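You operate a simulated robot arm through the tools that you are given. There is no shell and no other tool. Be economical: measure what you need, move in short steps, check, and stop when the job is done.

You are at the controls of a simulated robot arm. One attempt, no reset.

## Task
Turn the turntable to 3, lock it and lift the plate onto the orange mat.
Fine: free the table lock first; free the green clamp once the table is locked.

The check looks at the end state, three seconds after you hand in, the way a careful person would. Anything else that was tipped, shoved, dropped, spilled or broken makes it a failure.

## Robot
A 6-joint arm with a two-finger parallel gripper, fixed in place. Base frame: the origin is at the foot of the arm, x ahead of it, y to its left, z up. Units: cm, rad, N and s.
Its first joint turns from -1.152 to 1.152 rad. Payload 2.1 kg.
The tool frame sits at the grasp point between the pads (the TCP): z along the fingers, y along the line on which they close. The tips reach 3 cm beyond it. The gripper opens to 9.4 cm. The fingers are 2.8 cm wide and 1 cm thick; the gripper's body (5 by 9.6 cm) begins 5.5 cm behind the TCP.
Orientation is that of the tool frame in the base frame, as [roll, pitch, yaw] about the fixed x, y, z axes, in that order (R = Rz(yaw) Ry(pitch) Rx(roll)). With the fingers straight down and closing along the base's y, the tool's x points along the base's -x, its y along +y and its z along -z.

## Interface
- The arm moves only by the tool step_arm. Its argument "commands" is one flat list of numbers, 7 for each row, row after row: the shift along the base's x, y, z in units of 50 mm (1.0 is 50 mm), then the turn, a rotation vector about the base's x, y, z in units of 8 degrees (1.0 is 8 degrees), then the closure in counts, from 0 (fully open) to 255 (shut). In form: [dx, dy, dz, ax, ay, az, jaw, dx, dy, dz, ax, ay, az, jaw, ...]. A call has 1 to 12 rows; each row shifts and turns the commanded pose from where the row before left it. A call with a number of a shift or a turn outside -1 to 1 is refused whole. Each row takes 0.2 s and may step no farther than 5 cm and 0.15 rad from the row before; otherwise, or with a gripper value out of range, the whole call is refused. A pose out of reach is approached as far as the arm can. The call stops where the force on the tool passes 40 N (or 10 N more than at its start, if that is more) or the arm is blocked; 0.2 s more then pass. The fingers move at their own pace (about 7.2 cm/s each) and stop on an object; they squeeze with about 37 N. The grip force told is the motor's: it shows also when the fingers shut on nothing. Time passes only in rows, and 0.2 s behind the last, so rows that do not move let the fingers close. The reply holds the time, the measured pose of the TCP, the force on the tool along the base axes, the opening and the grip force, in the units named above and with some noise.
- Cameras (640 x 400 px; columns grow to the right, rows downward): "scene" is fixed at [6.27, -36.56, 50.2]; the picture's right is [0.74, -0.67, 0.00], its down [-0.29, -0.33, -0.90] and it looks along [0.60, 0.67, -0.44] (base axes); focal length 214 px, centre (320, 200). "wrist" rides on the gripper at [7.6, 1.4, -10.3] in the tool frame; the picture's right is [-0.18, 0.98, 0.00], its down [-0.75, -0.14, -0.64] and it looks along [-0.63, -0.12, 0.77] (tool axes); focal length 243 px, centre (320, 200). There is no depth. A picture from a camera that has moved, and an enlarged one, comes with that camera's place and axes in the base frame and with its lens. The place of the scene camera against the robot may be out by one fixed shift of up to 1.2 cm in any direction.
- camera(camera): a new picture of that camera. No time passes.
- inspect(camera, box): a new picture of the part [left, top, right, bottom] of that camera's present view, enlarged. No time passes.
- finish_job(): hands the job in; it is judged then, once.

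Work in short steps. Places have to be worked out from the pictures, the camera data and where the tool is seen: move nearer, look again, correct. Check each grasp and each placing, and mend what went wrong. You have 120 turns and 64 pictures in all, those below and enlarged ones among them. Open the gripper and draw the arm clear of the work before you hand the job in, unless the task says otherwise; then end with one line.

The tools are called as name(argument=value, ...) on one line, values as JSON. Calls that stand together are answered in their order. step_arm: Moves the arm, as the interface text tells. Its arguments: {"type":"object","properties":{"commands":{"type":"array","items":{"type":"number"}}},"required":["commands"]} The other tools are called the same way: camera (camera) takes a picture; inspect (camera, box) takes an enlarged picture of a part of a camera's view; finish_job () hands the job in.

At the start:

```text
time_s: 0.0
tool_pos: [30.79, -0.14, 43.16]
orientation: [-3.14, 0.001, -3.14]
force: [0.0, 0.6, 0.2]
opening: 9.41
grasp_force: 0.0
```

scene: 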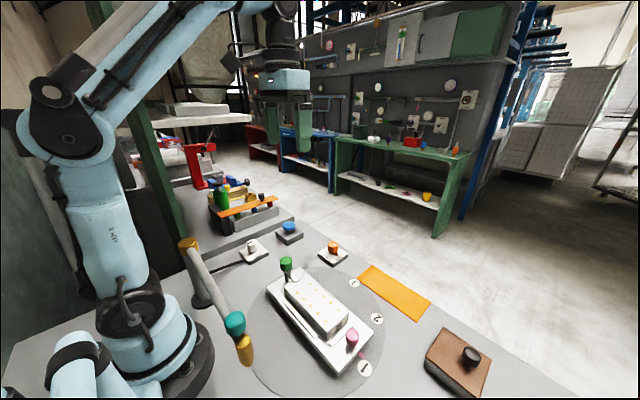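
wrist: 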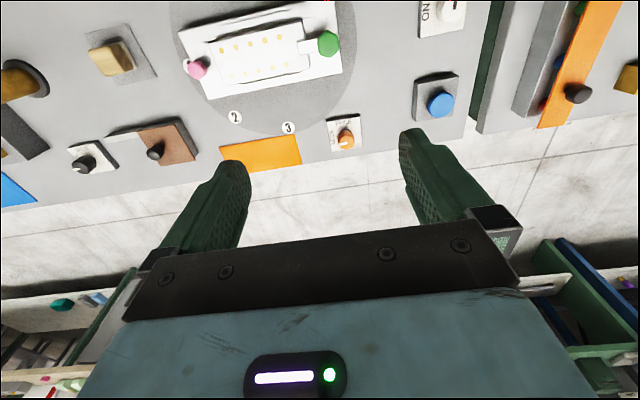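

I see a turntable with a plate held by clamps (green and pink knobs), and several knobs around it. I'll enlarge both views to identify the parts.

inspect(camera="scene", box=[160, 220, 480, 400])

inspect(camera="wrist", box=[160, 0, 480, 200])

inspect(camera="wrist", box=[0, 0, 240, 200])

```text
2.00 times, centred on (320, 310) of scene
camera zoom: at [6.27, -36.56, 50.2], right [0.74, -0.67, 0.0], down [-0.29, -0.33, -0.9], along [0.6, 0.67, -0.44], focal length 429 px, centre (320, -20)
```

zoom: 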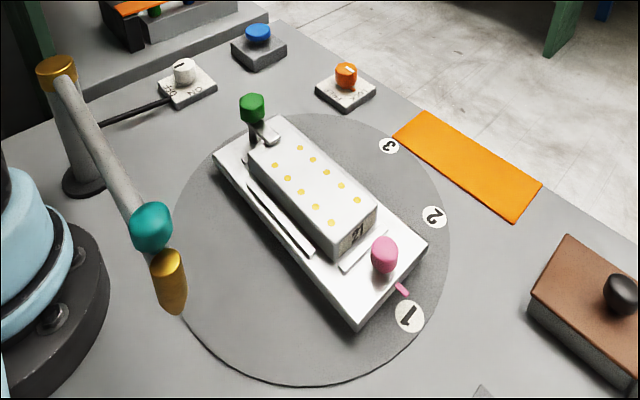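

```text
2.00 times, centred on (320, 100) of wrist
camera zoom: at [23.2, 1.2, 53.42], right [0.18, 0.98, 0.0], down [0.75, -0.14, 0.64], along [0.63, -0.12, -0.77], focal length 485 px, centre (320, 400)
```

zoom: 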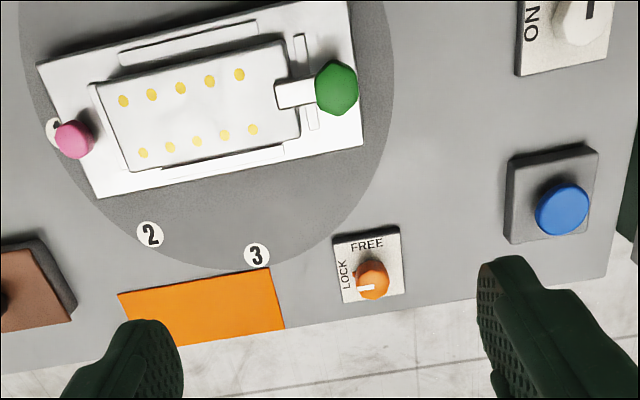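

```text
2.00 times, centred on (120, 100) of wrist
camera zoom: at [23.2, 1.2, 53.42], right [0.18, 0.98, 0.0], down [0.75, -0.14, 0.64], along [0.63, -0.12, -0.77], focal length 485 px, centre (720, 400)
```

zoom: 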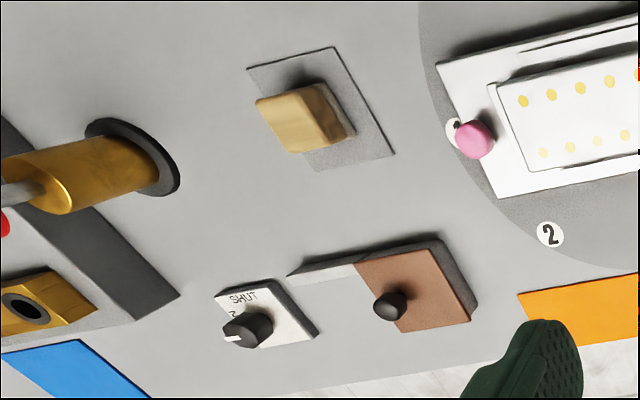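

The orange knob (about [46.3, 2.2, 6.3]) is the table lock and currently points at LOCK. I put the turntable centre near [28.5, -9.4], with label 1 at -90°, 2 at -45° and 3 at 0°. I'll move above the orange knob and look.

step_arm(commands=[0.44, 0.067, -0.7, 0, 0, 0, 0, 0.44, 0.067, -0.7, 0, 0, 0, 0, 0.44, 0.067, -0.7, 0, 0, 0, 0, 0.44, 0.067, -0.7, 0, 0, 0, 0, 0.44, 0.067, -0.7, 0, 0, 0, 0, 0.44, 0.067, -0.7, 0, 0, 0, 0, 0.44, 0.067, -0.7, 0, 0, 0, 0])

camera(camera="wrist")

```text
time_s: 1.6
tool_pos: [46.11, 2.3, 18.55]
orientation: [3.141, 0.003, 3.141]
force: [0.5, -0.1, 0.4]
opening: 9.42
grasp_force: 0.1
```

```text
58 pictures are left
camera wrist: at [38.51, 3.65, 28.91], right [0.18, 0.98, 0.0], down [0.75, -0.14, 0.64], along [0.63, -0.12, -0.77], focal length 243 px, centre (320, 200)
```

wrist: 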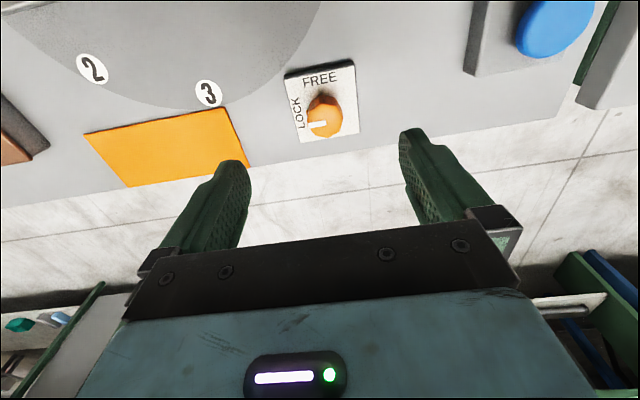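

inspect(camera="wrist", box=[240, 40, 400, 160])

```text
3.33 times, centred on (320, 100) of wrist
camera zoom: at [38.51, 3.65, 28.91], right [0.18, 0.98, 0.0], down [0.75, -0.14, 0.64], along [0.63, -0.12, -0.77], focal length 809 px, centre (320, 533)
```

zoom: 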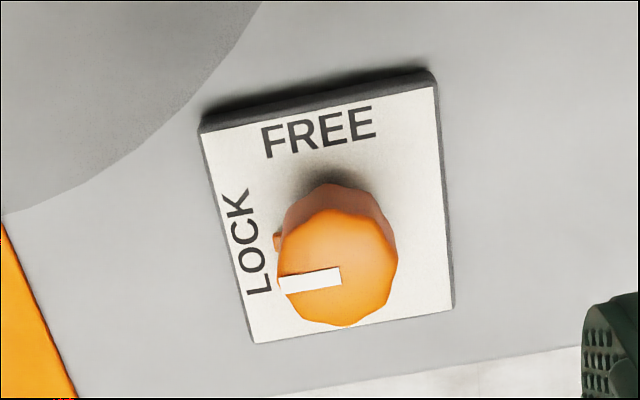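

Knob centre is about [47.2, 2.5]. LOCK→FREE is 90° clockwise from above. I'll pre-rotate +45° and align above the knob, then look before descending.

step_arm(commands=[0.036, 0.005, -0.2, 0, 0, 0.9375, 0, 0.036, 0.005, -0.2, 0, 0, 0.9375, 0, 0.036, 0.005, -0.2, 0, 0, 0.9375, 0, 0.036, 0.005, -0.2, 0, 0, 0.9375, 0, 0.036, 0.005, -0.2, 0, 0, 0.9375, 0, 0.036, 0.005, -0.2, 0, 0, 0.9375, 90])

camera(camera="wrist")

```text
time_s: 3.0
tool_pos: [47.48, 2.48, 12.67]
orientation: [3.14, 0.001, -2.352]
force: [-0.5, -0.2, 0.2]
opening: 6.07
grasp_force: 0.0
```

```text
56 pictures are left
camera wrist: at [40.95, -2.09, 22.94], right [-0.57, 0.82, 0.0], down [0.63, 0.43, 0.64], along [0.53, 0.36, -0.77], focal length 243 px, centre (320, 200)
```

wrist: 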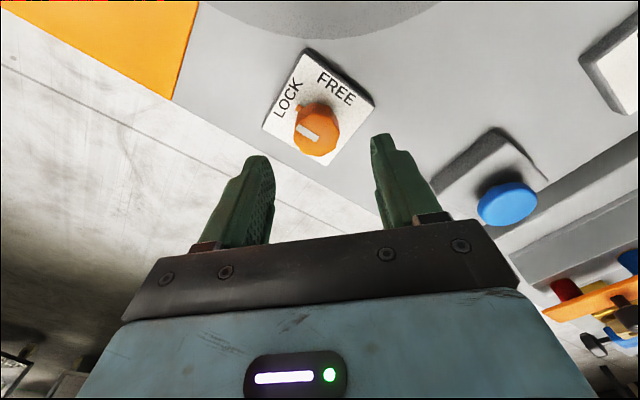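

Knob is re-estimated at about [47.3, 2.2]. I'll descend to TCP z≈7.9 and close.

step_arm(commands=[-0.015, -0.025, -0.32, 0, 0, 0, 90, -0.015, -0.025, -0.32, 0, 0, 0, 90, 0, 0, -0.315, 0, 0, 0, 90])

camera(camera="wrist")

```text
time_s: 3.8
tool_pos: [47.17, 2.06, 7.79]
orientation: [3.141, 0.002, -2.357]
force: [-0.7, 0.9, 0.1]
opening: 6.07
grasp_force: 0.1
```

```text
55 pictures are left
camera wrist: at [40.79, -2.32, 18.09], right [-0.56, 0.83, 0.0], down [0.63, 0.43, 0.64], along [0.53, 0.36, -0.77], focal length 243 px, centre (320, 200)
```

wrist: 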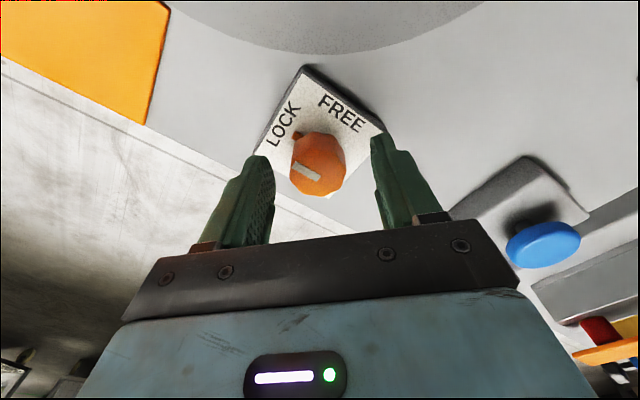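

The knob sits between the fingertips, so I'm closing on it.

step_arm(commands=[0, 0, 0, 0, 0, 0, 255, 0, 0, 0, 0, 0, 0, 255, 0, 0, 0, 0, 0, 0, 255])

```text
time_s: 4.6
tool_pos: [47.34, 1.84, 7.7]
orientation: [-3.136, 0.002, -2.359]
force: [24.4, -23.2, -13.2]
opening: 3.54
grasp_force: 44.8
```

The side force shows the knob lies about 0.3 cm toward +x/-y, so I'll shift the command to relieve it.

step_arm(commands=[0.036, -0.04, 0, 0, 0, 0, 255, 0, 0, 0, 0, 0, 0, 255])

```text
time_s: 5.2
tool_pos: [47.29, 1.85, 7.71]
orientation: [-3.139, 0.001, -2.356]
force: [9.8, -15.9, -16.6]
opening: 3.57
grasp_force: 44.9
```

Better. I'll trim a bit more and start the clockwise turn.

step_arm(commands=[0.01, -0.025, -0.02, 0, 0, 0, 255, 0, 0, 0, 0, 0, -0.75, 255, 0, 0, 0, 0, 0, -0.75, 255, 0, 0, 0, 0, 0, -0.75, 255, 0, 0, 0, 0, 0, -0.75, 255])

```text
time_s: 6.4
tool_pos: [47.16, 2.21, 7.87]
orientation: [3.13, -0.001, -2.772]
force: [-26.3, 25.0, 17.0]
opening: 3.56
grasp_force: 44.6
```

step_arm(commands=[-0.03, 0.04, 0.02, 0, 0, 0, 255, -0.01, 0.02, 0, 0, 0, 0, 255])

camera(camera="wrist")

```text
time_s: 7.0
tool_pos: [47.15, 2.21, 7.77]
orientation: [3.139, 0.002, -2.776]
force: [-3.4, 20.3, -9.7]
opening: 3.52
grasp_force: 45.1
```

```text
54 pictures are left
camera wrist: at [39.54, 0.66, 18.07], right [-0.18, 0.98, 0.0], down [0.75, 0.14, 0.64], along [0.63, 0.12, -0.77], focal length 243 px, centre (320, 200)
```

wrist: 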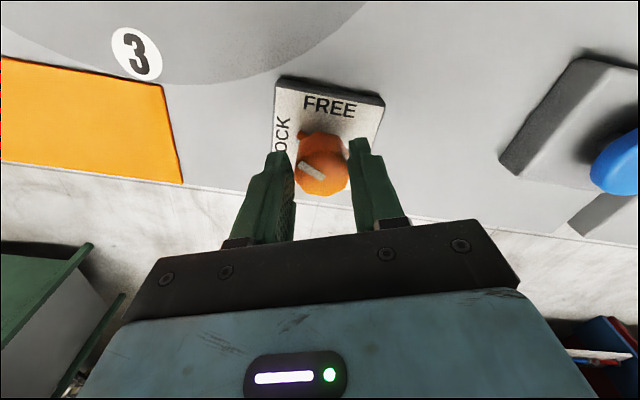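

The knob is turning with the gripper. I'll continue and watch the side force.

step_arm(commands=[0, 0.02, 0, 0, 0, -0.75, 255, 0, 0.02, 0, 0, 0, -0.75, 255, 0, 0, 0, 0, 0, -0.75, 255, 0, 0, 0, 0, 0, -0.75, 255])

```text
time_s: 8.0
tool_pos: [47.28, 2.45, 7.78]
orientation: [3.134, -0.001, 3.089]
force: [-10.7, 23.5, -26.9]
opening: 3.55
grasp_force: 45.1
```

step_arm(commands=[-0.01, 0.03, -0.03, 0, 0, 0, 255, 0, 0, 0, 0, 0, -0.75, 255, 0, 0.01, 0, 0, 0, -0.75, 255, 0, 0.01, 0, 0, 0, -0.75, 255])

```text
time_s: 9.0
tool_pos: [47.19, 2.69, 7.83]
orientation: [3.134, 0.0, 2.774]
force: [-4.7, 22.3, 33.1]
opening: 3.58
grasp_force: 44.6
```

step_arm(commands=[0, 0.03, 0.04, 0, 0, 0, 255, 0, 0.01, 0, 0, 0, -0.75, 255, 0, 0.01, 0, 0, 0, -0.75, 255, 0, 0.01, 0, 0, 0, -0.75, 255, 0, 0, 0, 0, 0, -0.75, 255])

inspect(camera="wrist", box=[200, 40, 440, 240])

```text
time_s: 10.2
tool_pos: [47.31, 2.94, 7.89]
orientation: [3.131, 0.001, 2.357]
force: [27.7, 24.7, -27.6]
opening: 3.58
grasp_force: 45.0
```

```text
2.00 times, centred on (320, 140) of wrist
camera zoom: at [42.86, 9.33, 18.19], right [0.82, 0.57, 0.01], down [0.43, -0.64, 0.64], along [0.37, -0.52, -0.77], focal length 485 px, centre (320, 320)
```

zoom: 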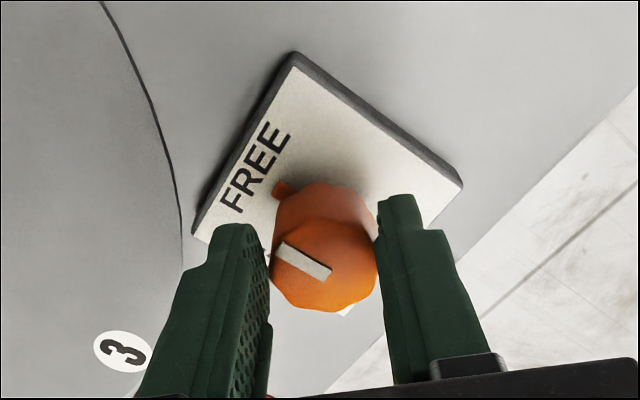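

The pointer is almost at FREE. I'll nudge 3° more, release and rise to check.

step_arm(commands=[0.02, 0.02, 0, 0, 0, -0.4, 255, 0, 0, 0, 0, 0, 0, 255, 0, 0, 0, 0, 0, 0, 60, 0, 0, 0, 0, 0, 0, 60, 0, 0, 0, 0, 0, 0, 60, 0, 0, 0.8, 0, 0, 0, 60, 0, 0, 0.8, 0, 0, 0, 60])

inspect(camera="wrist", box=[200, 0, 440, 200])

```text
time_s: 11.8
tool_pos: [47.33, 3.03, 15.97]
orientation: [-3.141, 0.001, 2.3]
force: [0.3, 0.5, 0.5]
opening: 7.2
grasp_force: 0.1
```

```text
2.00 times, centred on (320, 100) of wrist
camera zoom: at [43.26, 9.59, 26.23], right [0.86, 0.52, 0.0], down [0.4, -0.66, 0.64], along [0.33, -0.55, -0.77], focal length 485 px, centre (320, 400)
```

zoom: 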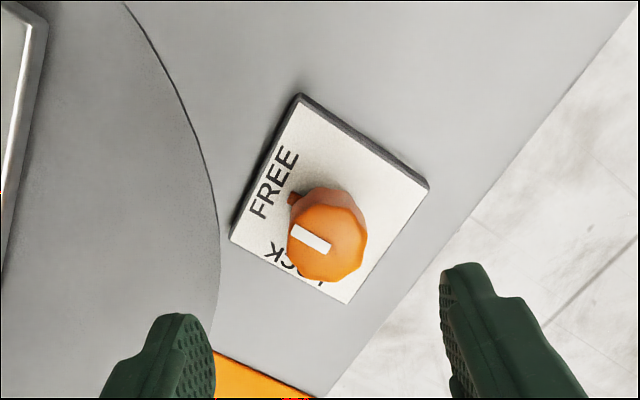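

Lock is at FREE. Next I'll move above the pink turning knob (~[28.7, -20.9, 8]) with the fingers set to close tangentially (yaw ≈ π/2).

step_arm(commands=[-0.465, -0.6, 0.16, 0, 0, -0.653, 60, -0.465, -0.6, 0.16, 0, 0, -0.653, 60, -0.465, -0.6, 0.16, 0, 0, -0.653, 60, -0.465, -0.6, 0.1, 0, 0, -0.653, 60, -0.465, -0.6, 0.1, 0, 0, -0.653, 60, -0.465, -0.6, 0.1, 0, 0, -0.653, 60, -0.465, -0.6, 0.1, 0, 0, -0.653, 60, -0.465, -0.6, 0.1, 0, 0, -0.653, 60])

camera(camera="wrist")

camera(camera="scene")

```text
time_s: 13.6
tool_pos: [28.77, -21.04, 20.93]
orientation: [-3.141, 0.001, 1.571]
force: [0.1, -0.2, -0.1]
opening: 7.19
grasp_force: 0.0
```

```text
51 pictures are left
camera wrist: at [30.07, -13.54, 31.15], right [0.98, -0.18, 0.0], down [-0.14, -0.75, 0.64], along [-0.12, -0.63, -0.77], focal length 243 px, centre (320, 200)
```

wrist: 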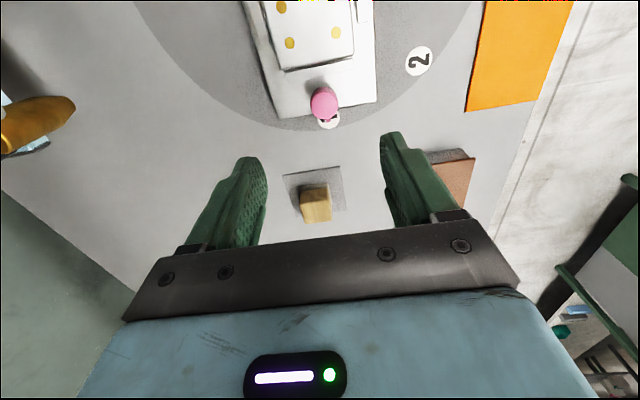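

```text
50 pictures are left
```

scene: 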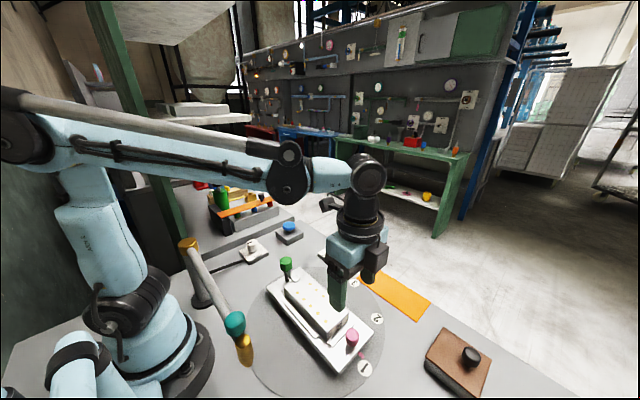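

Pink knob is about [29.0, -20.6]. I'll come down partway and look again for heights.

step_arm(commands=[0.02, 0.04, -0.5, 0, 0, 0, 60, 0.02, 0.04, -0.5, 0, 0, 0, 60, 0, 0, -0.3, 0, 0, 0, 90])

inspect(camera="wrist", box=[200, 0, 440, 200])

inspect(camera="scene", box=[260, 240, 400, 380])

```text
time_s: 14.4
tool_pos: [28.83, -20.67, 14.28]
orientation: [-3.141, 0.001, 1.57]
force: [0.6, 0.1, 0.4]
opening: 6.11
grasp_force: 0.0
```

```text
2.00 times, centred on (320, 100) of wrist
camera zoom: at [30.22, -13.08, 24.61], right [0.98, -0.18, 0.0], down [-0.14, -0.75, 0.64], along [-0.12, -0.63, -0.77], focal length 485 px, centre (320, 400)
```

zoom: 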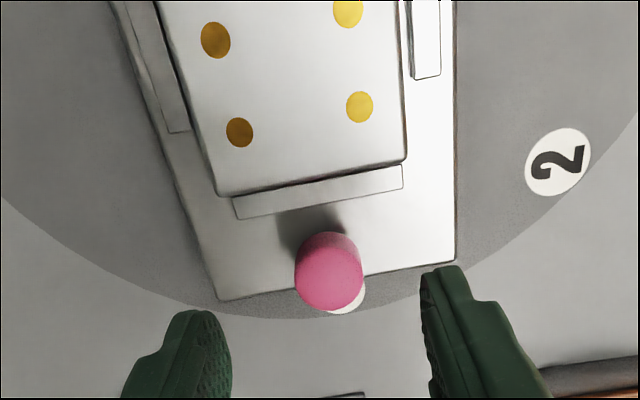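

```text
2.86 times, centred on (330, 310) of scene
camera zoom: at [6.27, -36.56, 50.2], right [0.74, -0.67, 0.0], down [-0.29, -0.33, -0.9], along [0.6, 0.67, -0.44], focal length 613 px, centre (291, -114)
```

zoom: 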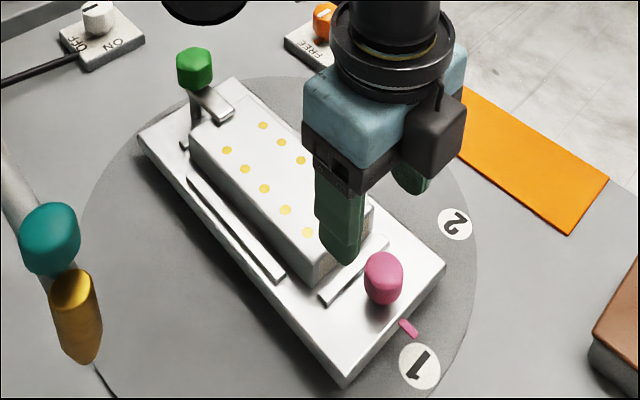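

Pink knob top is about [29.1, -20.4, 9] and the fixture top about z 6. I'll descend to TCP z≈9.6, biased slightly outward from the rim, and close.

step_arm(commands=[0.05, -0.02, -0.4, 0, 0, 0, 90, 0, 0, -0.3, 0, 0, 0, 90, 0, 0, -0.22, 0, 0, 0, 90])

inspect(camera="wrist", box=[200, 40, 440, 240])

```text
time_s: 15.2
tool_pos: [29.22, -20.82, 9.74]
orientation: [3.141, 0.001, 1.571]
force: [-0.2, -0.3, -1.2]
opening: 6.09
grasp_force: 0.0
```

```text
2.00 times, centred on (320, 140) of wrist
camera zoom: at [30.54, -13.22, 20.0], right [0.98, -0.18, 0.0], down [-0.14, -0.75, 0.64], along [-0.12, -0.63, -0.77], focal length 485 px, centre (320, 320)
```

zoom: 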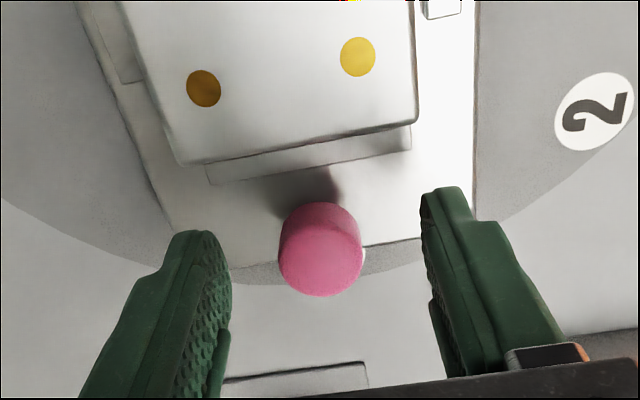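

Well centred. Closing on the pink knob.

step_arm(commands=[0, 0, 0, 0, 0, 0, 255, 0, 0, 0, 0, 0, 0, 255, 0, 0, 0, 0, 0, 0, 255])

```text
time_s: 16.0
tool_pos: [29.11, -20.85, 9.63]
orientation: [-3.141, 0.003, 1.57]
force: [-3.4, -2.3, -8.0]
opening: 2.71
grasp_force: 44.8
```

Held. I'll start the CCW arc about [28.8, -9.4] with two 7.5° steps, then check forces.

step_arm(commands=[0.298, 0.028, 0, 0, 0, 0.9375, 255, 0.292, 0.066, 0, 0, 0, 0.9375, 255])

```text
time_s: 16.6
tool_pos: [32.1, -20.34, 9.69]
orientation: [3.14, 0.001, 1.836]
force: [-3.1, 0.0, -12.3]
opening: 2.74
grasp_force: 44.3
```

Moves freely with low force. Continuing to about 45° and checking.

step_arm(commands=[0.282, 0.104, 0, 0, 0, 0.9375, 255, 0.264, 0.138, 0, 0, 0, 0.9375, 255, 0.246, 0.174, 0, 0, 0, 0.9375, 255, 0.22, 0.204, 0, 0, 0, 0.9375, 255])

camera(camera="scene")

```text
time_s: 17.6
tool_pos: [37.11, -17.31, 9.67]
orientation: [-3.141, -0.002, 2.36]
force: [-11.5, 5.3, -12.2]
opening: 2.73
grasp_force: 45.6
```

```text
46 pictures are left
```

scene: 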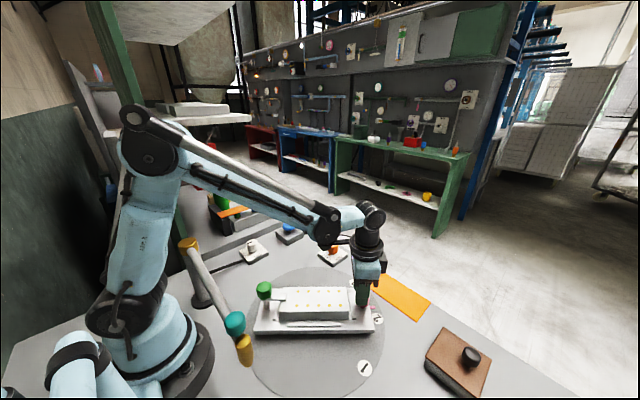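

step_arm(commands=[0.185, 0.23, 0, 0, 0, 0.9375, 255, 0.15, 0.252, 0, 0, 0, 0.9375, 255, 0.12, 0.274, 0, 0, 0, 0.9375, 255, 0.09, 0.286, 0, 0, 0, 0.9375, 255])

```text
time_s: 18.6
tool_pos: [39.69, -11.86, 9.72]
orientation: [3.141, -0.005, 2.882]
force: [-23.4, 6.3, -13.2]
opening: 2.72
grasp_force: 45.4
```

step_arm(commands=[0.0, 0.294, 0, 0, 0, 0.9375, 255, -0.01, 0.3, 0, 0, 0, 0.9375, 255, 0, 0, 0, 0, 0, 0, 255])

camera(camera="wrist")

inspect(camera="scene", box=[240, 230, 440, 400])

```text
time_s: 19.2
tool_pos: [39.79, -9.86, 9.66]
orientation: [-3.123, 0.002, 3.121]
force: [-0.4, -4.0, -1.1]
opening: 2.74
grasp_force: 45.4
stopped in row 3: the force on the tool passed its limit (the readings are from after the stop); the commanded pose is now the measured one
```

```text
45 pictures are left
camera wrist: at [32.2, -8.23, 19.99], right [0.2, 0.98, -0.02], down [0.75, -0.14, 0.65], along [0.63, -0.15, -0.76], focal length 243 px, centre (320, 200)
```

wrist: 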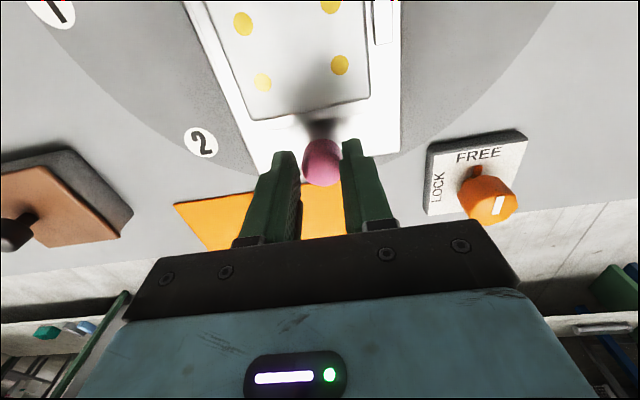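

```text
2.35 times, centred on (340, 315) of scene
camera zoom: at [6.27, -36.55, 50.2], right [0.74, -0.67, 0.0], down [-0.29, -0.33, -0.9], along [0.6, 0.67, -0.44], focal length 505 px, centre (273, -71)
```

zoom: 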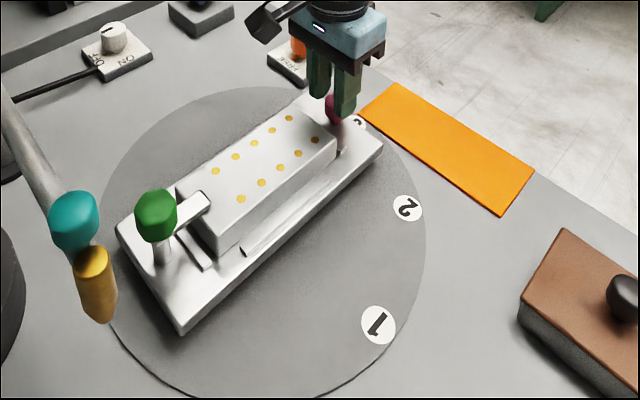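

Stopped at about 89°, probably at a stop. I'll release, rise and check the pointer against label 3.

step_arm(commands=[0, 0, 0, 0, 0, 0, 90, 0, 0, 0, 0, 0, 0, 90, 0, 0, 0, 0, 0, 0, 90, 0, 0, 0.6, 0, 0, 0, 90, -0.2, 0, 0.7, 0, 0, 0, 90, -0.4, 0, 0.7, 0, 0, 0, 90])

camera(camera="wrist")

```text
time_s: 20.6
tool_pos: [36.8, -9.86, 19.81]
orientation: [-3.121, 0.003, 3.124]
force: [-0.1, -0.7, 0.2]
opening: 6.09
grasp_force: 0.1
```

```text
43 pictures are left
camera wrist: at [29.14, -8.18, 30.03], right [0.2, 0.98, -0.02], down [0.75, -0.14, 0.65], along [0.63, -0.15, -0.76], focal length 243 px, centre (320, 200)
```

wrist: 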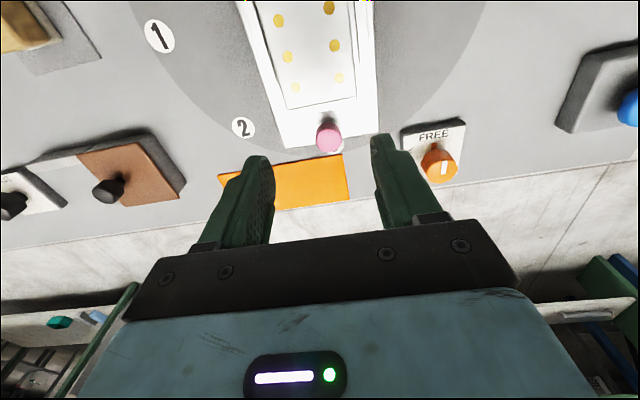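

I need to see label 3 from further out; moving over it.

step_arm(commands=[0.6, 0, 0.3, 0, 0, 0, 90, 0.6, 0, 0.3, 0, 0, 0, 90, 0.6, 0, 0.2, 0, 0, 0, 90, 0.5, 0, 0, 0, 0, 0, 90])

inspect(camera="wrist", box=[200, 0, 440, 160])

inspect(camera="scene", box=[250, 240, 450, 360])

```text
time_s: 21.6
tool_pos: [48.37, -9.85, 23.81]
orientation: [-3.123, 0.003, 3.122]
force: [0.3, 0.1, -0.2]
opening: 6.08
grasp_force: 0.2
```

```text
2.50 times, centred on (320, 80) of wrist
camera zoom: at [40.75, -8.15, 33.98], right [0.2, 0.98, -0.02], down [0.75, -0.14, 0.65], along [0.63, -0.15, -0.76], focal length 606 px, centre (320, 500)
```

zoom: 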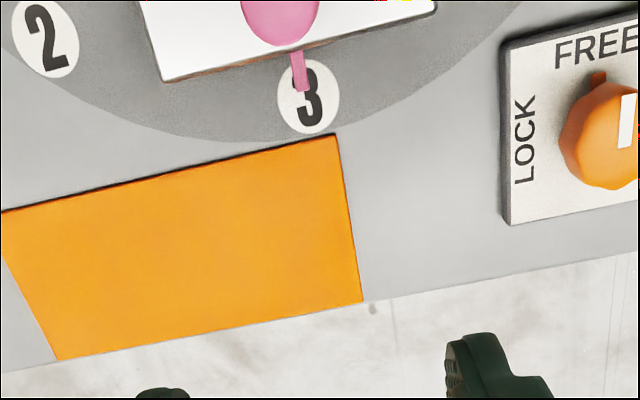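

```text
3.20 times, centred on (350, 300) of scene
camera zoom: at [6.27, -36.56, 50.2], right [0.74, -0.67, 0.0], down [-0.29, -0.33, -0.9], along [0.6, 0.67, -0.44], focal length 686 px, centre (224, -120)
```

zoom: 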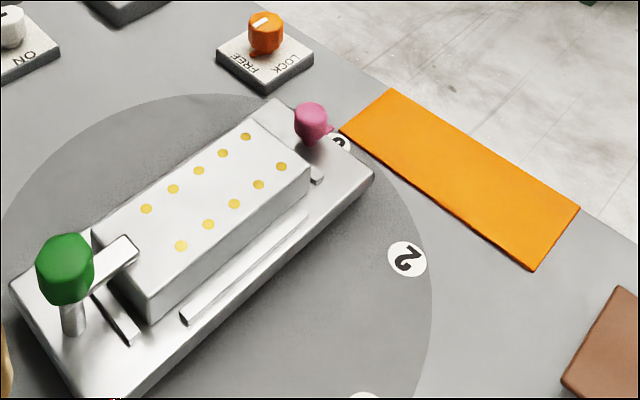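

The pointer sits on 3 and the fixture edge is square to within about 0.5°. From the previous turn's geometry the lock knob axis works out at about [47.9, 2.4]. I'll go there at yaw ≈135° to turn back to LOCK.

step_arm(commands=[-0.016, 0.41, -0.1, 0.13, 0, 0, 90, -0.016, 0.41, -0.1, 0, 0, -0.913, 90, -0.016, 0.41, -0.3, 0, 0, -0.913, 90, -0.016, 0.41, -0.3, 0, 0, -0.913, 90, -0.016, 0.41, -0.5, 0, 0, -0.913, 90, -0.016, 0.41, -0.5, 0, 0, -0.913, 90, 0, 0, -0.35, 0, 0, -0.913, 90])

camera(camera="wrist")

```text
time_s: 23.2
tool_pos: [47.87, 2.48, 12.88]
orientation: [-3.14, 0.004, 2.357]
force: [0.3, 0.1, 0.1]
opening: 6.1
grasp_force: 0.0
```

```text
40 pictures are left
camera wrist: at [43.53, 8.77, 23.19], right [0.83, 0.56, 0.0], down [0.43, -0.63, 0.64], along [0.36, -0.53, -0.76], focal length 243 px, centre (320, 200)
```

wrist: 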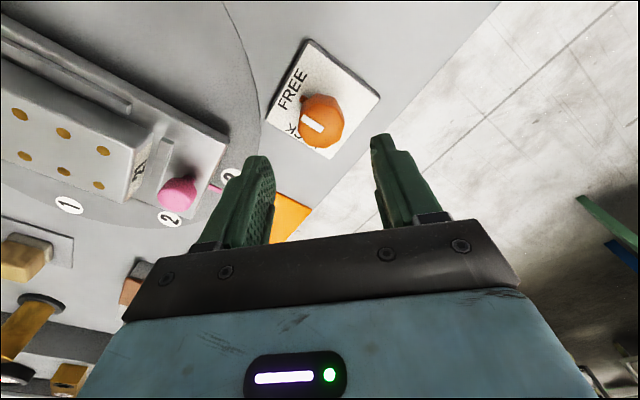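

Lined up. Descending and closing on the lock knob.

step_arm(commands=[0, 0, -0.4, 0, 0, 0, 90, 0, 0, -0.4, 0, 0, 0, 90, 0, 0, -0.2, 0, 0, 0, 90, 0, 0, 0, 0, 0, 0, 255, 0, 0, 0, 0, 0, 0, 255, 0, 0, 0, 0, 0, 0, 255])

inspect(camera="wrist", box=[200, 40, 440, 240])

```text
time_s: 24.6
tool_pos: [48.0, 2.43, 7.92]
orientation: [3.139, 0.004, 2.358]
force: [10.8, 8.3, -6.6]
opening: 3.55
grasp_force: 44.9
```

```text
2.00 times, centred on (320, 140) of wrist
camera zoom: at [43.51, 8.85, 18.27], right [0.82, 0.57, 0.0], down [0.43, -0.63, 0.64], along [0.37, -0.53, -0.76], focal length 485 px, centre (320, 320)
```

zoom: 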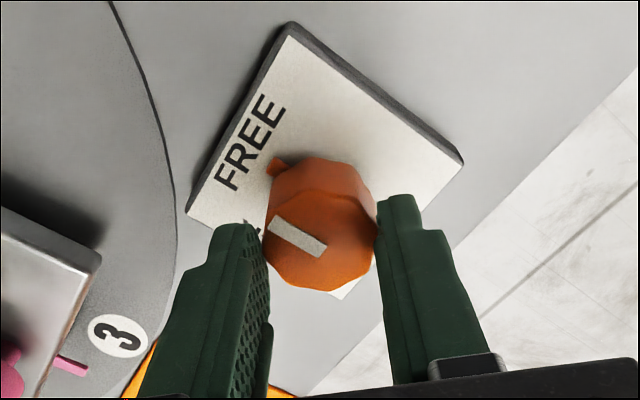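

The grip is good. The wrist views also agree that the bench sits nearer z≈0.5 by camera, so I'll rely on contact when placing. Now turning CCW toward LOCK.

step_arm(commands=[0.01, 0.01, 0, 0, 0, 0.75, 255, 0, 0, 0, 0, 0, 0.75, 255, 0, 0, 0, 0, 0, 0.75, 255, 0, 0, 0, 0, 0, 0.75, 255])

```text
time_s: 25.6
tool_pos: [47.91, 2.53, 7.89]
orientation: [3.139, 0.002, 2.779]
force: [16.5, 12.2, -11.0]
opening: 3.56
grasp_force: 44.9
```

step_arm(commands=[0.01, 0.01, 0, 0, 0, 0.75, 255, 0, 0, 0, 0, 0, 0.75, 255, 0, 0, 0, 0, 0, 0.75, 255, 0, 0, 0, 0, 0, 0.75, 255])

```text
time_s: 26.6
tool_pos: [47.88, 2.65, 7.92]
orientation: [-3.139, 0.002, -3.087]
force: [3.2, 7.8, -3.0]
opening: 3.53
grasp_force: 45.2
```

Smooth with low forces. Continuing the second half.

step_arm(commands=[0, 0.01, 0, 0, 0, 0.75, 255, 0, 0, 0, 0, 0, 0.75, 255, 0, 0, 0, 0, 0, 0.75, 255, 0, 0, 0, 0, 0, 0.75, 255, 0, 0, 0, 0, 0, 0.75, 255])

inspect(camera="wrist", box=[200, 40, 440, 240])

```text
time_s: 27.9
tool_pos: [47.98, 2.36, 7.97]
orientation: [-3.138, 0.001, -2.562]
force: [-3.8, -2.3, 2.8]
opening: 3.55
grasp_force: 45.0
```

```text
2.00 times, centred on (320, 140) of wrist
camera zoom: at [40.75, -0.58, 18.29], right [-0.38, 0.92, 0.0], down [0.71, 0.29, 0.64], along [0.59, 0.25, -0.77], focal length 485 px, centre (320, 320)
```

zoom: 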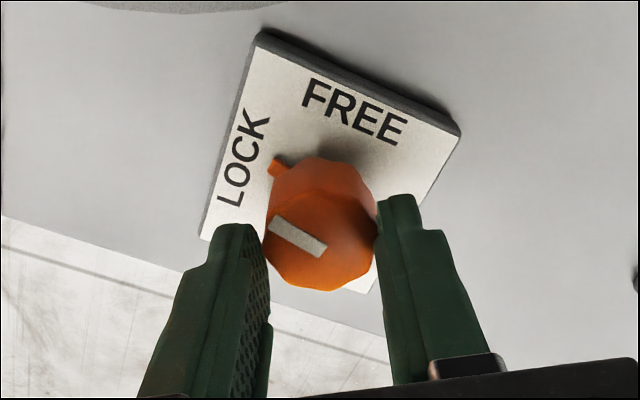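

78° turned; 12–13° remain.

step_arm(commands=[0, 0, 0, 0, 0, 0.8, 255, 0, 0, 0, 0, 0, 0.8, 255, 0, 0, 0, 0, 0, 0, 255])

inspect(camera="wrist", box=[200, 40, 440, 240])

```text
time_s: 28.6
tool_pos: [48.02, 2.53, 7.89]
orientation: [-3.14, 0.003, -2.343]
force: [-3.0, -8.8, 13.6]
opening: 3.55
grasp_force: 45.1
```

```text
2.00 times, centred on (320, 140) of wrist
camera zoom: at [41.58, -2.09, 18.28], right [-0.58, 0.82, 0.0], down [0.62, 0.44, 0.64], along [0.53, 0.37, -0.77], focal length 485 px, centre (320, 320)
```

zoom: 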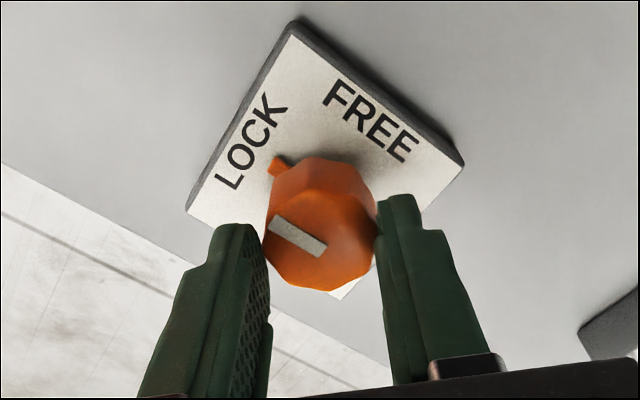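

The pointer now matches LOCK. I'll release, rise and view both the knob and pointer.

step_arm(commands=[0, 0, 0, 0, 0, 0, 60, 0, 0, 0, 0, 0, 0, 60, 0, 0, 0, 0, 0, 0, 60, 0, 0, 0.9, 0, 0, -0.94, 60, 0, -0.2, 0.9, 0, 0, -0.94, 60, 0, -0.4, 0.9, 0, 0, -0.94, 60, 0, -0.4, 0.4, 0, 0, -0.94, 60, 0, -0.4, 0.4, 0, 0, -0.94, 60, 0, -0.4, 0, 0, 0, -0.94, 60])

inspect(camera="wrist", box=[200, 0, 440, 160])

```text
time_s: 30.6
tool_pos: [47.91, -6.5, 25.47]
orientation: [-3.14, 0.003, -3.131]
force: [-0.6, 1.1, -0.9]
opening: 7.19
grasp_force: 0.1
```

```text
2.50 times, centred on (320, 80) of wrist
camera zoom: at [40.3, -5.24, 35.76], right [0.17, 0.98, 0.0], down [0.75, -0.13, 0.64], along [0.63, -0.11, -0.76], focal length 606 px, centre (320, 500)
```

zoom: 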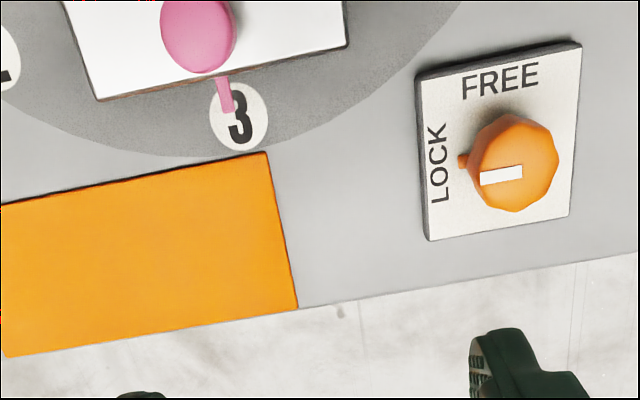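

The knob reads LOCK and the pointer is on 3. Next is the green clamp near [18, -10], so I'll move above it to look.

step_arm(commands=[-0.863, -0.117, 0.1, 0, 0, 0, 60, -0.863, -0.117, 0.1, 0, 0, 0, 60, -0.863, -0.117, 0.1, 0, 0, 0, 60, -0.863, -0.117, 0.1, 0, 0, 0, 60, -0.863, -0.117, 0.1, 0, 0, 0, 60, -0.863, -0.117, 0, 0, 0, 0, 60])

camera(camera="wrist")

camera(camera="scene")

```text
time_s: 32.0
tool_pos: [22.09, -9.93, 27.95]
orientation: [-3.141, 0.003, -3.128]
force: [0.3, 0.2, -0.2]
opening: 7.19
grasp_force: 0.1
```

```text
35 pictures are left
camera wrist: at [14.42, -8.72, 38.25], right [0.17, 0.99, 0.0], down [0.75, -0.13, 0.64], along [0.64, -0.11, -0.76], focal length 243 px, centre (320, 200)
```

wrist: 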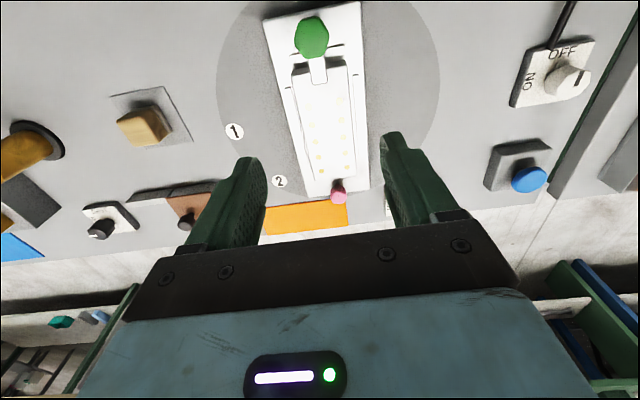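

```text
34 pictures are left
```

scene: 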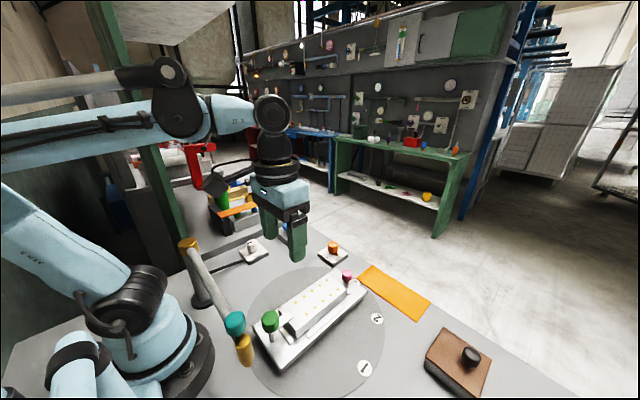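

inspect(camera="wrist", box=[240, 0, 400, 100])

inspect(camera="scene", box=[220, 260, 380, 380])

```text
4.00 times, centred on (320, 50) of wrist
camera zoom: at [14.42, -8.72, 38.25], right [0.17, 0.99, 0.0], down [0.75, -0.13, 0.64], along [0.64, -0.11, -0.76], focal length 970 px, centre (320, 800)
```

zoom: 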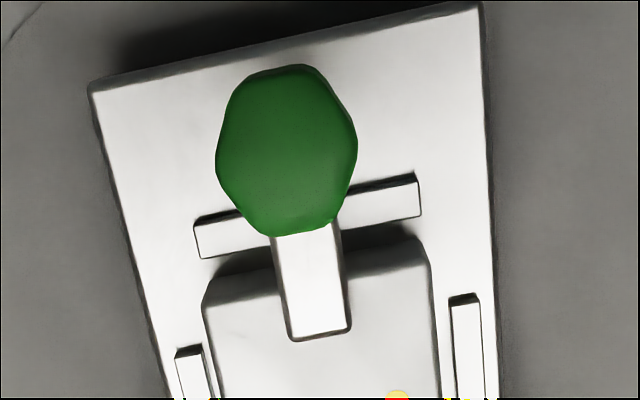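

```text
3.33 times, centred on (300, 320) of scene
camera zoom: at [6.27, -36.56, 50.2], right [0.74, -0.67, 0.0], down [-0.29, -0.33, -0.9], along [0.6, 0.67, -0.44], focal length 715 px, centre (387, -200)
```

zoom: 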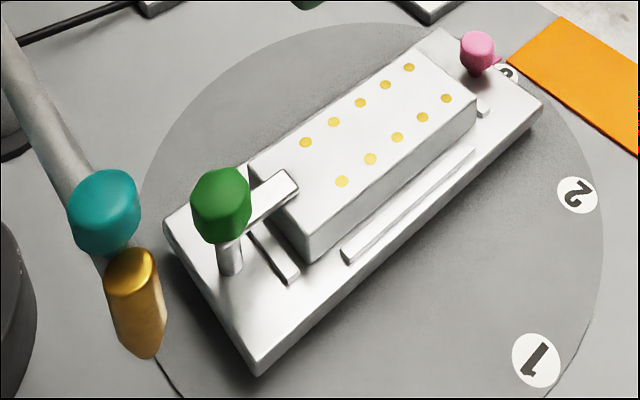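

Using several views I estimate: scene shift ≈(0, -1.1, 0), green knob top ≈[17.6, -10.2, 9.4], and an overhead boom at x≈10, z≈22 with its nozzle at [10.4, -16.4, 12–20]. With the camera on the base side it would hit that boom, so I'll turn the gripper to yaw≈0 up here first.

step_arm(commands=[0, 0, 0, 0, 0, -1, 60, 0, 0, 0, 0, 0, -1, 60, 0, 0, 0, 0, 0, -1, 60, 0, 0, 0, 0, 0, -1, 60, 0, 0, 0, 0, 0, -1, 60, 0, 0, 0, 0, 0, -1, 60, 0, 0, 0, 0, 0, -1, 60, 0, 0, 0, 0, 0, -1, 60, 0, 0, 0, 0, 0, -1, 60, 0, 0, 0, 0, 0, -1, 60, 0, 0, 0, 0, 0, -1, 60, 0, 0, 0, 0, 0, -1, 60])

step_arm(commands=[0, 0, 0, 0, 0, -1, 60, 0, 0, 0, 0, 0, -1, 60, 0, 0, 0, 0, 0, -1, 60, 0, 0, 0, 0, 0, -1, 60, 0, 0, 0, 0, 0, -1, 60, 0, 0, 0, 0, 0, -1, 60, 0, 0, 0, 0, 0, -1, 60, 0, 0, 0, 0, 0, -1, 60, 0, 0, 0, 0, 0, -1, 60, 0, 0, 0, 0, 0, -1, 60, 0, 0, 0, 0, 0, -0.6, 60])

```text
time_s: 34.6
tool_pos: [22.08, -10.05, 28.13]
orientation: [-3.139, 0.005, 1.476]
force: [0.0, 0.4, 0.1]
opening: 7.21
grasp_force: 0.1
```

```text
time_s: 37.0
tool_pos: [22.12, -9.99, 28.04]
orientation: [-3.14, 0.004, -0.003]
force: [0.3, -0.5, 0.2]
opening: 7.2
grasp_force: 0.1
```

Yaw 0 reached. Moving above the green knob at z≈18 for a look.

step_arm(commands=[-0.3, -0.01, -0.5, 0, 0, 0, 60, -0.3, -0.01, -0.5, 0, 0, 0, 60, -0.3, -0.01, -0.5, 0, 0, 0, 60, 0, 0, -0.5, 0, 0, 0, 60])

camera(camera="wrist")

camera(camera="scene")

```text
time_s: 38.0
tool_pos: [17.66, -10.08, 17.89]
orientation: [3.141, 0.004, -0.002]
force: [-0.3, -1.1, 0.2]
opening: 7.19
grasp_force: 0.1
```

```text
31 pictures are left
camera wrist: at [25.26, -11.68, 28.24], right [-0.19, -0.98, 0.0], down [-0.75, 0.14, 0.64], along [-0.63, 0.12, -0.76], focal length 243 px, centre (320, 200)
```

wrist: 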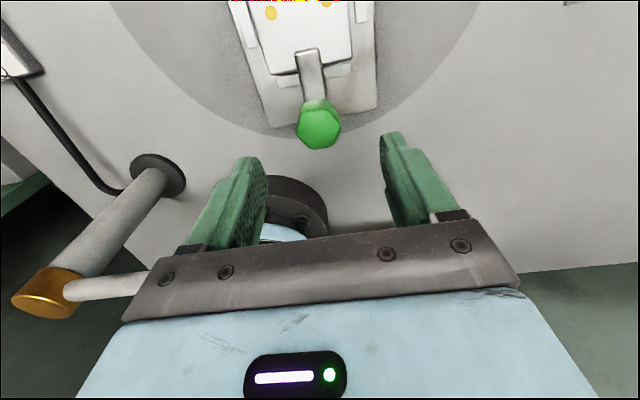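

```text
30 pictures are left
```

scene: 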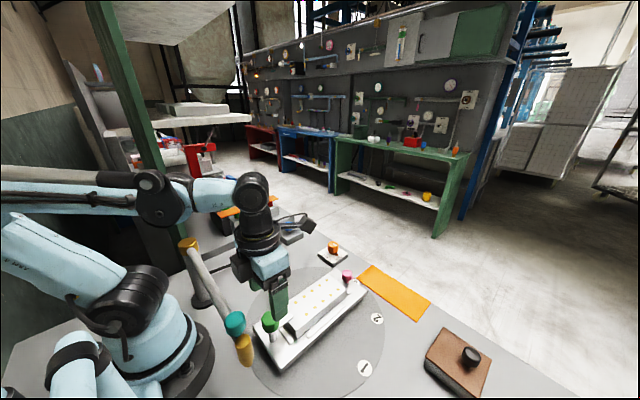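

Green knob confirmed at about [17.5, -10.1, 9.4]. I'll pre-rotate -30° (keeping the body clear of the boom), descend partly and look.

step_arm(commands=[-0.01, 0, 0, 0, 0, -0.95, 80, -0.01, 0, 0, 0, 0, -0.95, 80, -0.01, 0, 0, 0, 0, -0.95, 80, 0, 0, -0.3, 0, 0, -0.9, 80, 0, 0, -0.5, 0, 0, 0, 80, 0, 0, -0.3, 0, 0, 0, 80])

camera(camera="wrist")

inspect(camera="scene", box=[180, 200, 380, 380])

```text
time_s: 39.1
tool_pos: [16.11, -12.11, 16.22]
orientation: [-3.137, 0.015, -0.526]
force: [0.6, 5.1, 12.1]
opening: 6.46
grasp_force: 0.1
out of reach, approached as far as the arm can: row 4
stopped in row 5: the force on the tool passed its limit (the readings are from after the stop); the commanded pose is now the measured one
```

```text
29 pictures are left
camera wrist: at [21.94, -17.33, 26.49], right [-0.65, -0.76, 0.0], down [-0.57, 0.49, 0.65], along [-0.49, 0.43, -0.76], focal length 243 px, centre (320, 200)
```

wrist: 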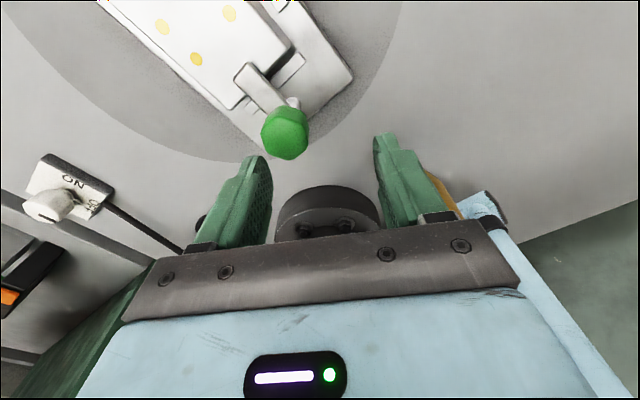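

```text
2.22 times, centred on (280, 290) of scene
camera zoom: at [6.27, -36.55, 50.2], right [0.74, -0.67, 0.0], down [-0.29, -0.33, -0.9], along [0.6, 0.67, -0.44], focal length 477 px, centre (409, 0)
```

zoom: 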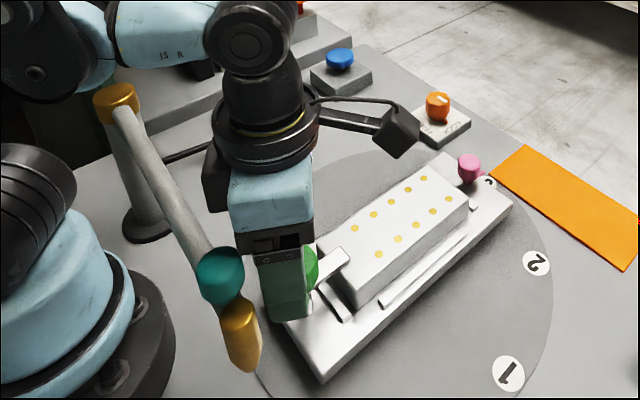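

The pose hit a joint limit near yaw -0.5 and drifted toward the nozzle; the boom hasn't moved. I'll back up and return to yaw ≈0 above the knob.

step_arm(commands=[0.1, 0.1, 0.4, 0, 0, 0, 80, 0.1, 0.15, 0.2, 0, 0, 0.9, 80, 0.08, 0.15, 0, 0, 0, 0.9, 80, 0, 0, 0, 0, 0, 0.9, 80, 0, 0, 0, 0, 0, 0.9, 80])

```text
time_s: 40.4
tool_pos: [16.97, -10.67, 19.31]
orientation: [-3.137, 0.015, -0.018]
force: [-0.7, -0.2, -0.2]
opening: 6.44
grasp_force: 0.1
out of reach, approached as far as the arm can: row 1
```

Back at yaw ≈0. Re-centring over the knob and descending slowly.

step_arm(commands=[0.1, 0.11, 0, 0, -0.107, 0, 80, 0, 0, -0.5, 0, 0, 0, 80, 0, 0, -0.5, 0, 0, 0, 80, 0, 0, -0.3, 0, 0, 0, 80])

camera(camera="wrist")

```text
time_s: 41.4
tool_pos: [17.32, -10.08, 12.74]
orientation: [-3.137, -0.004, -0.023]
force: [0.9, -1.3, 0.3]
opening: 6.48
grasp_force: 0.1
```

```text
27 pictures are left
camera wrist: at [24.93, -11.81, 22.98], right [-0.21, -0.98, -0.01], down [-0.75, 0.15, 0.64], along [-0.63, 0.14, -0.77], focal length 243 px, centre (320, 200)
```

wrist: 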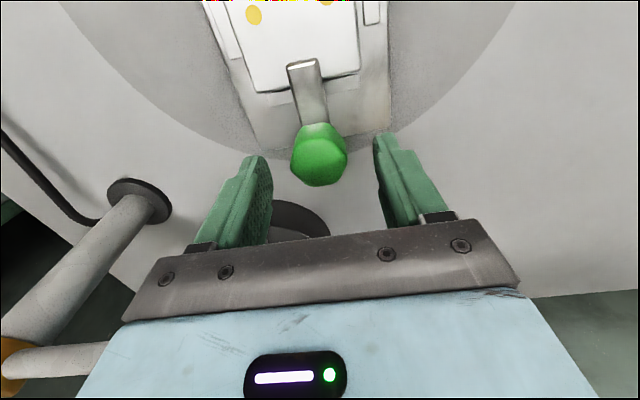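

Aligned. Descending 2.2 cm and closing.

step_arm(commands=[0, 0, -0.25, 0, 0, 0, 80, 0, 0, -0.19, 0, 0, 0, 80, 0, 0, 0, 0, 0, 0, 255, 0, 0, 0, 0, 0, 0, 255, 0, 0, 0, 0, 0, 0, 255])

inspect(camera="wrist", box=[200, 40, 440, 240])

```text
time_s: 42.5
tool_pos: [17.44, -9.92, 10.49]
orientation: [-3.13, -0.002, -0.022]
force: [2.4, 27.1, -0.2]
opening: 3.36
grasp_force: 45.0
```

```text
2.00 times, centred on (320, 140) of wrist
camera zoom: at [24.99, -11.79, 20.83], right [-0.2, -0.98, -0.01], down [-0.75, 0.15, 0.64], along [-0.63, 0.14, -0.77], focal length 485 px, centre (320, 320)
```

zoom: 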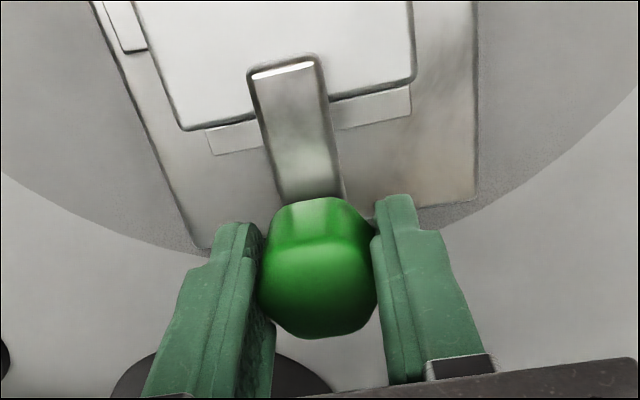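

Gripped. I'll relieve the y force and try turning CCW 24°.

step_arm(commands=[0, 0.04, 0, 0, 0, 0, 255, 0, 0, 0, 0, 0, 0.75, 255, 0, 0, 0, 0, 0, 0.75, 255, 0, 0, 0, 0, 0, 0.75, 255, 0, 0, 0, 0, 0, 0.75, 255])

inspect(camera="wrist", box=[200, 40, 440, 240])

```text
time_s: 43.8
tool_pos: [17.56, -9.99, 10.52]
orientation: [-3.139, 0.0, 0.4]
force: [-0.6, -6.5, 2.4]
opening: 3.37
grasp_force: 44.7
```

```text
2.00 times, centred on (320, 140) of wrist
camera zoom: at [25.01, -8.49, 20.88], right [0.21, -0.98, 0.0], down [-0.75, -0.16, 0.64], along [-0.63, -0.13, -0.77], focal length 485 px, centre (320, 320)
```

zoom: 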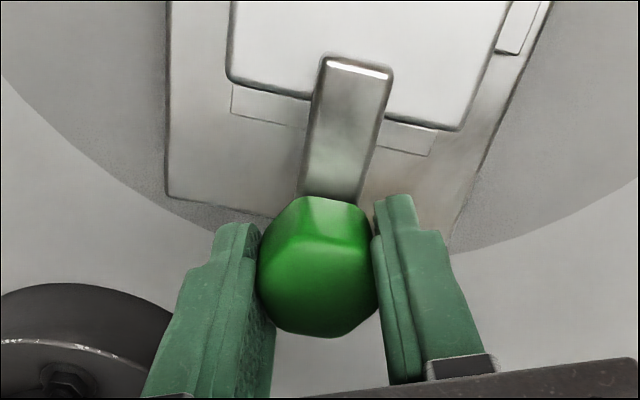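

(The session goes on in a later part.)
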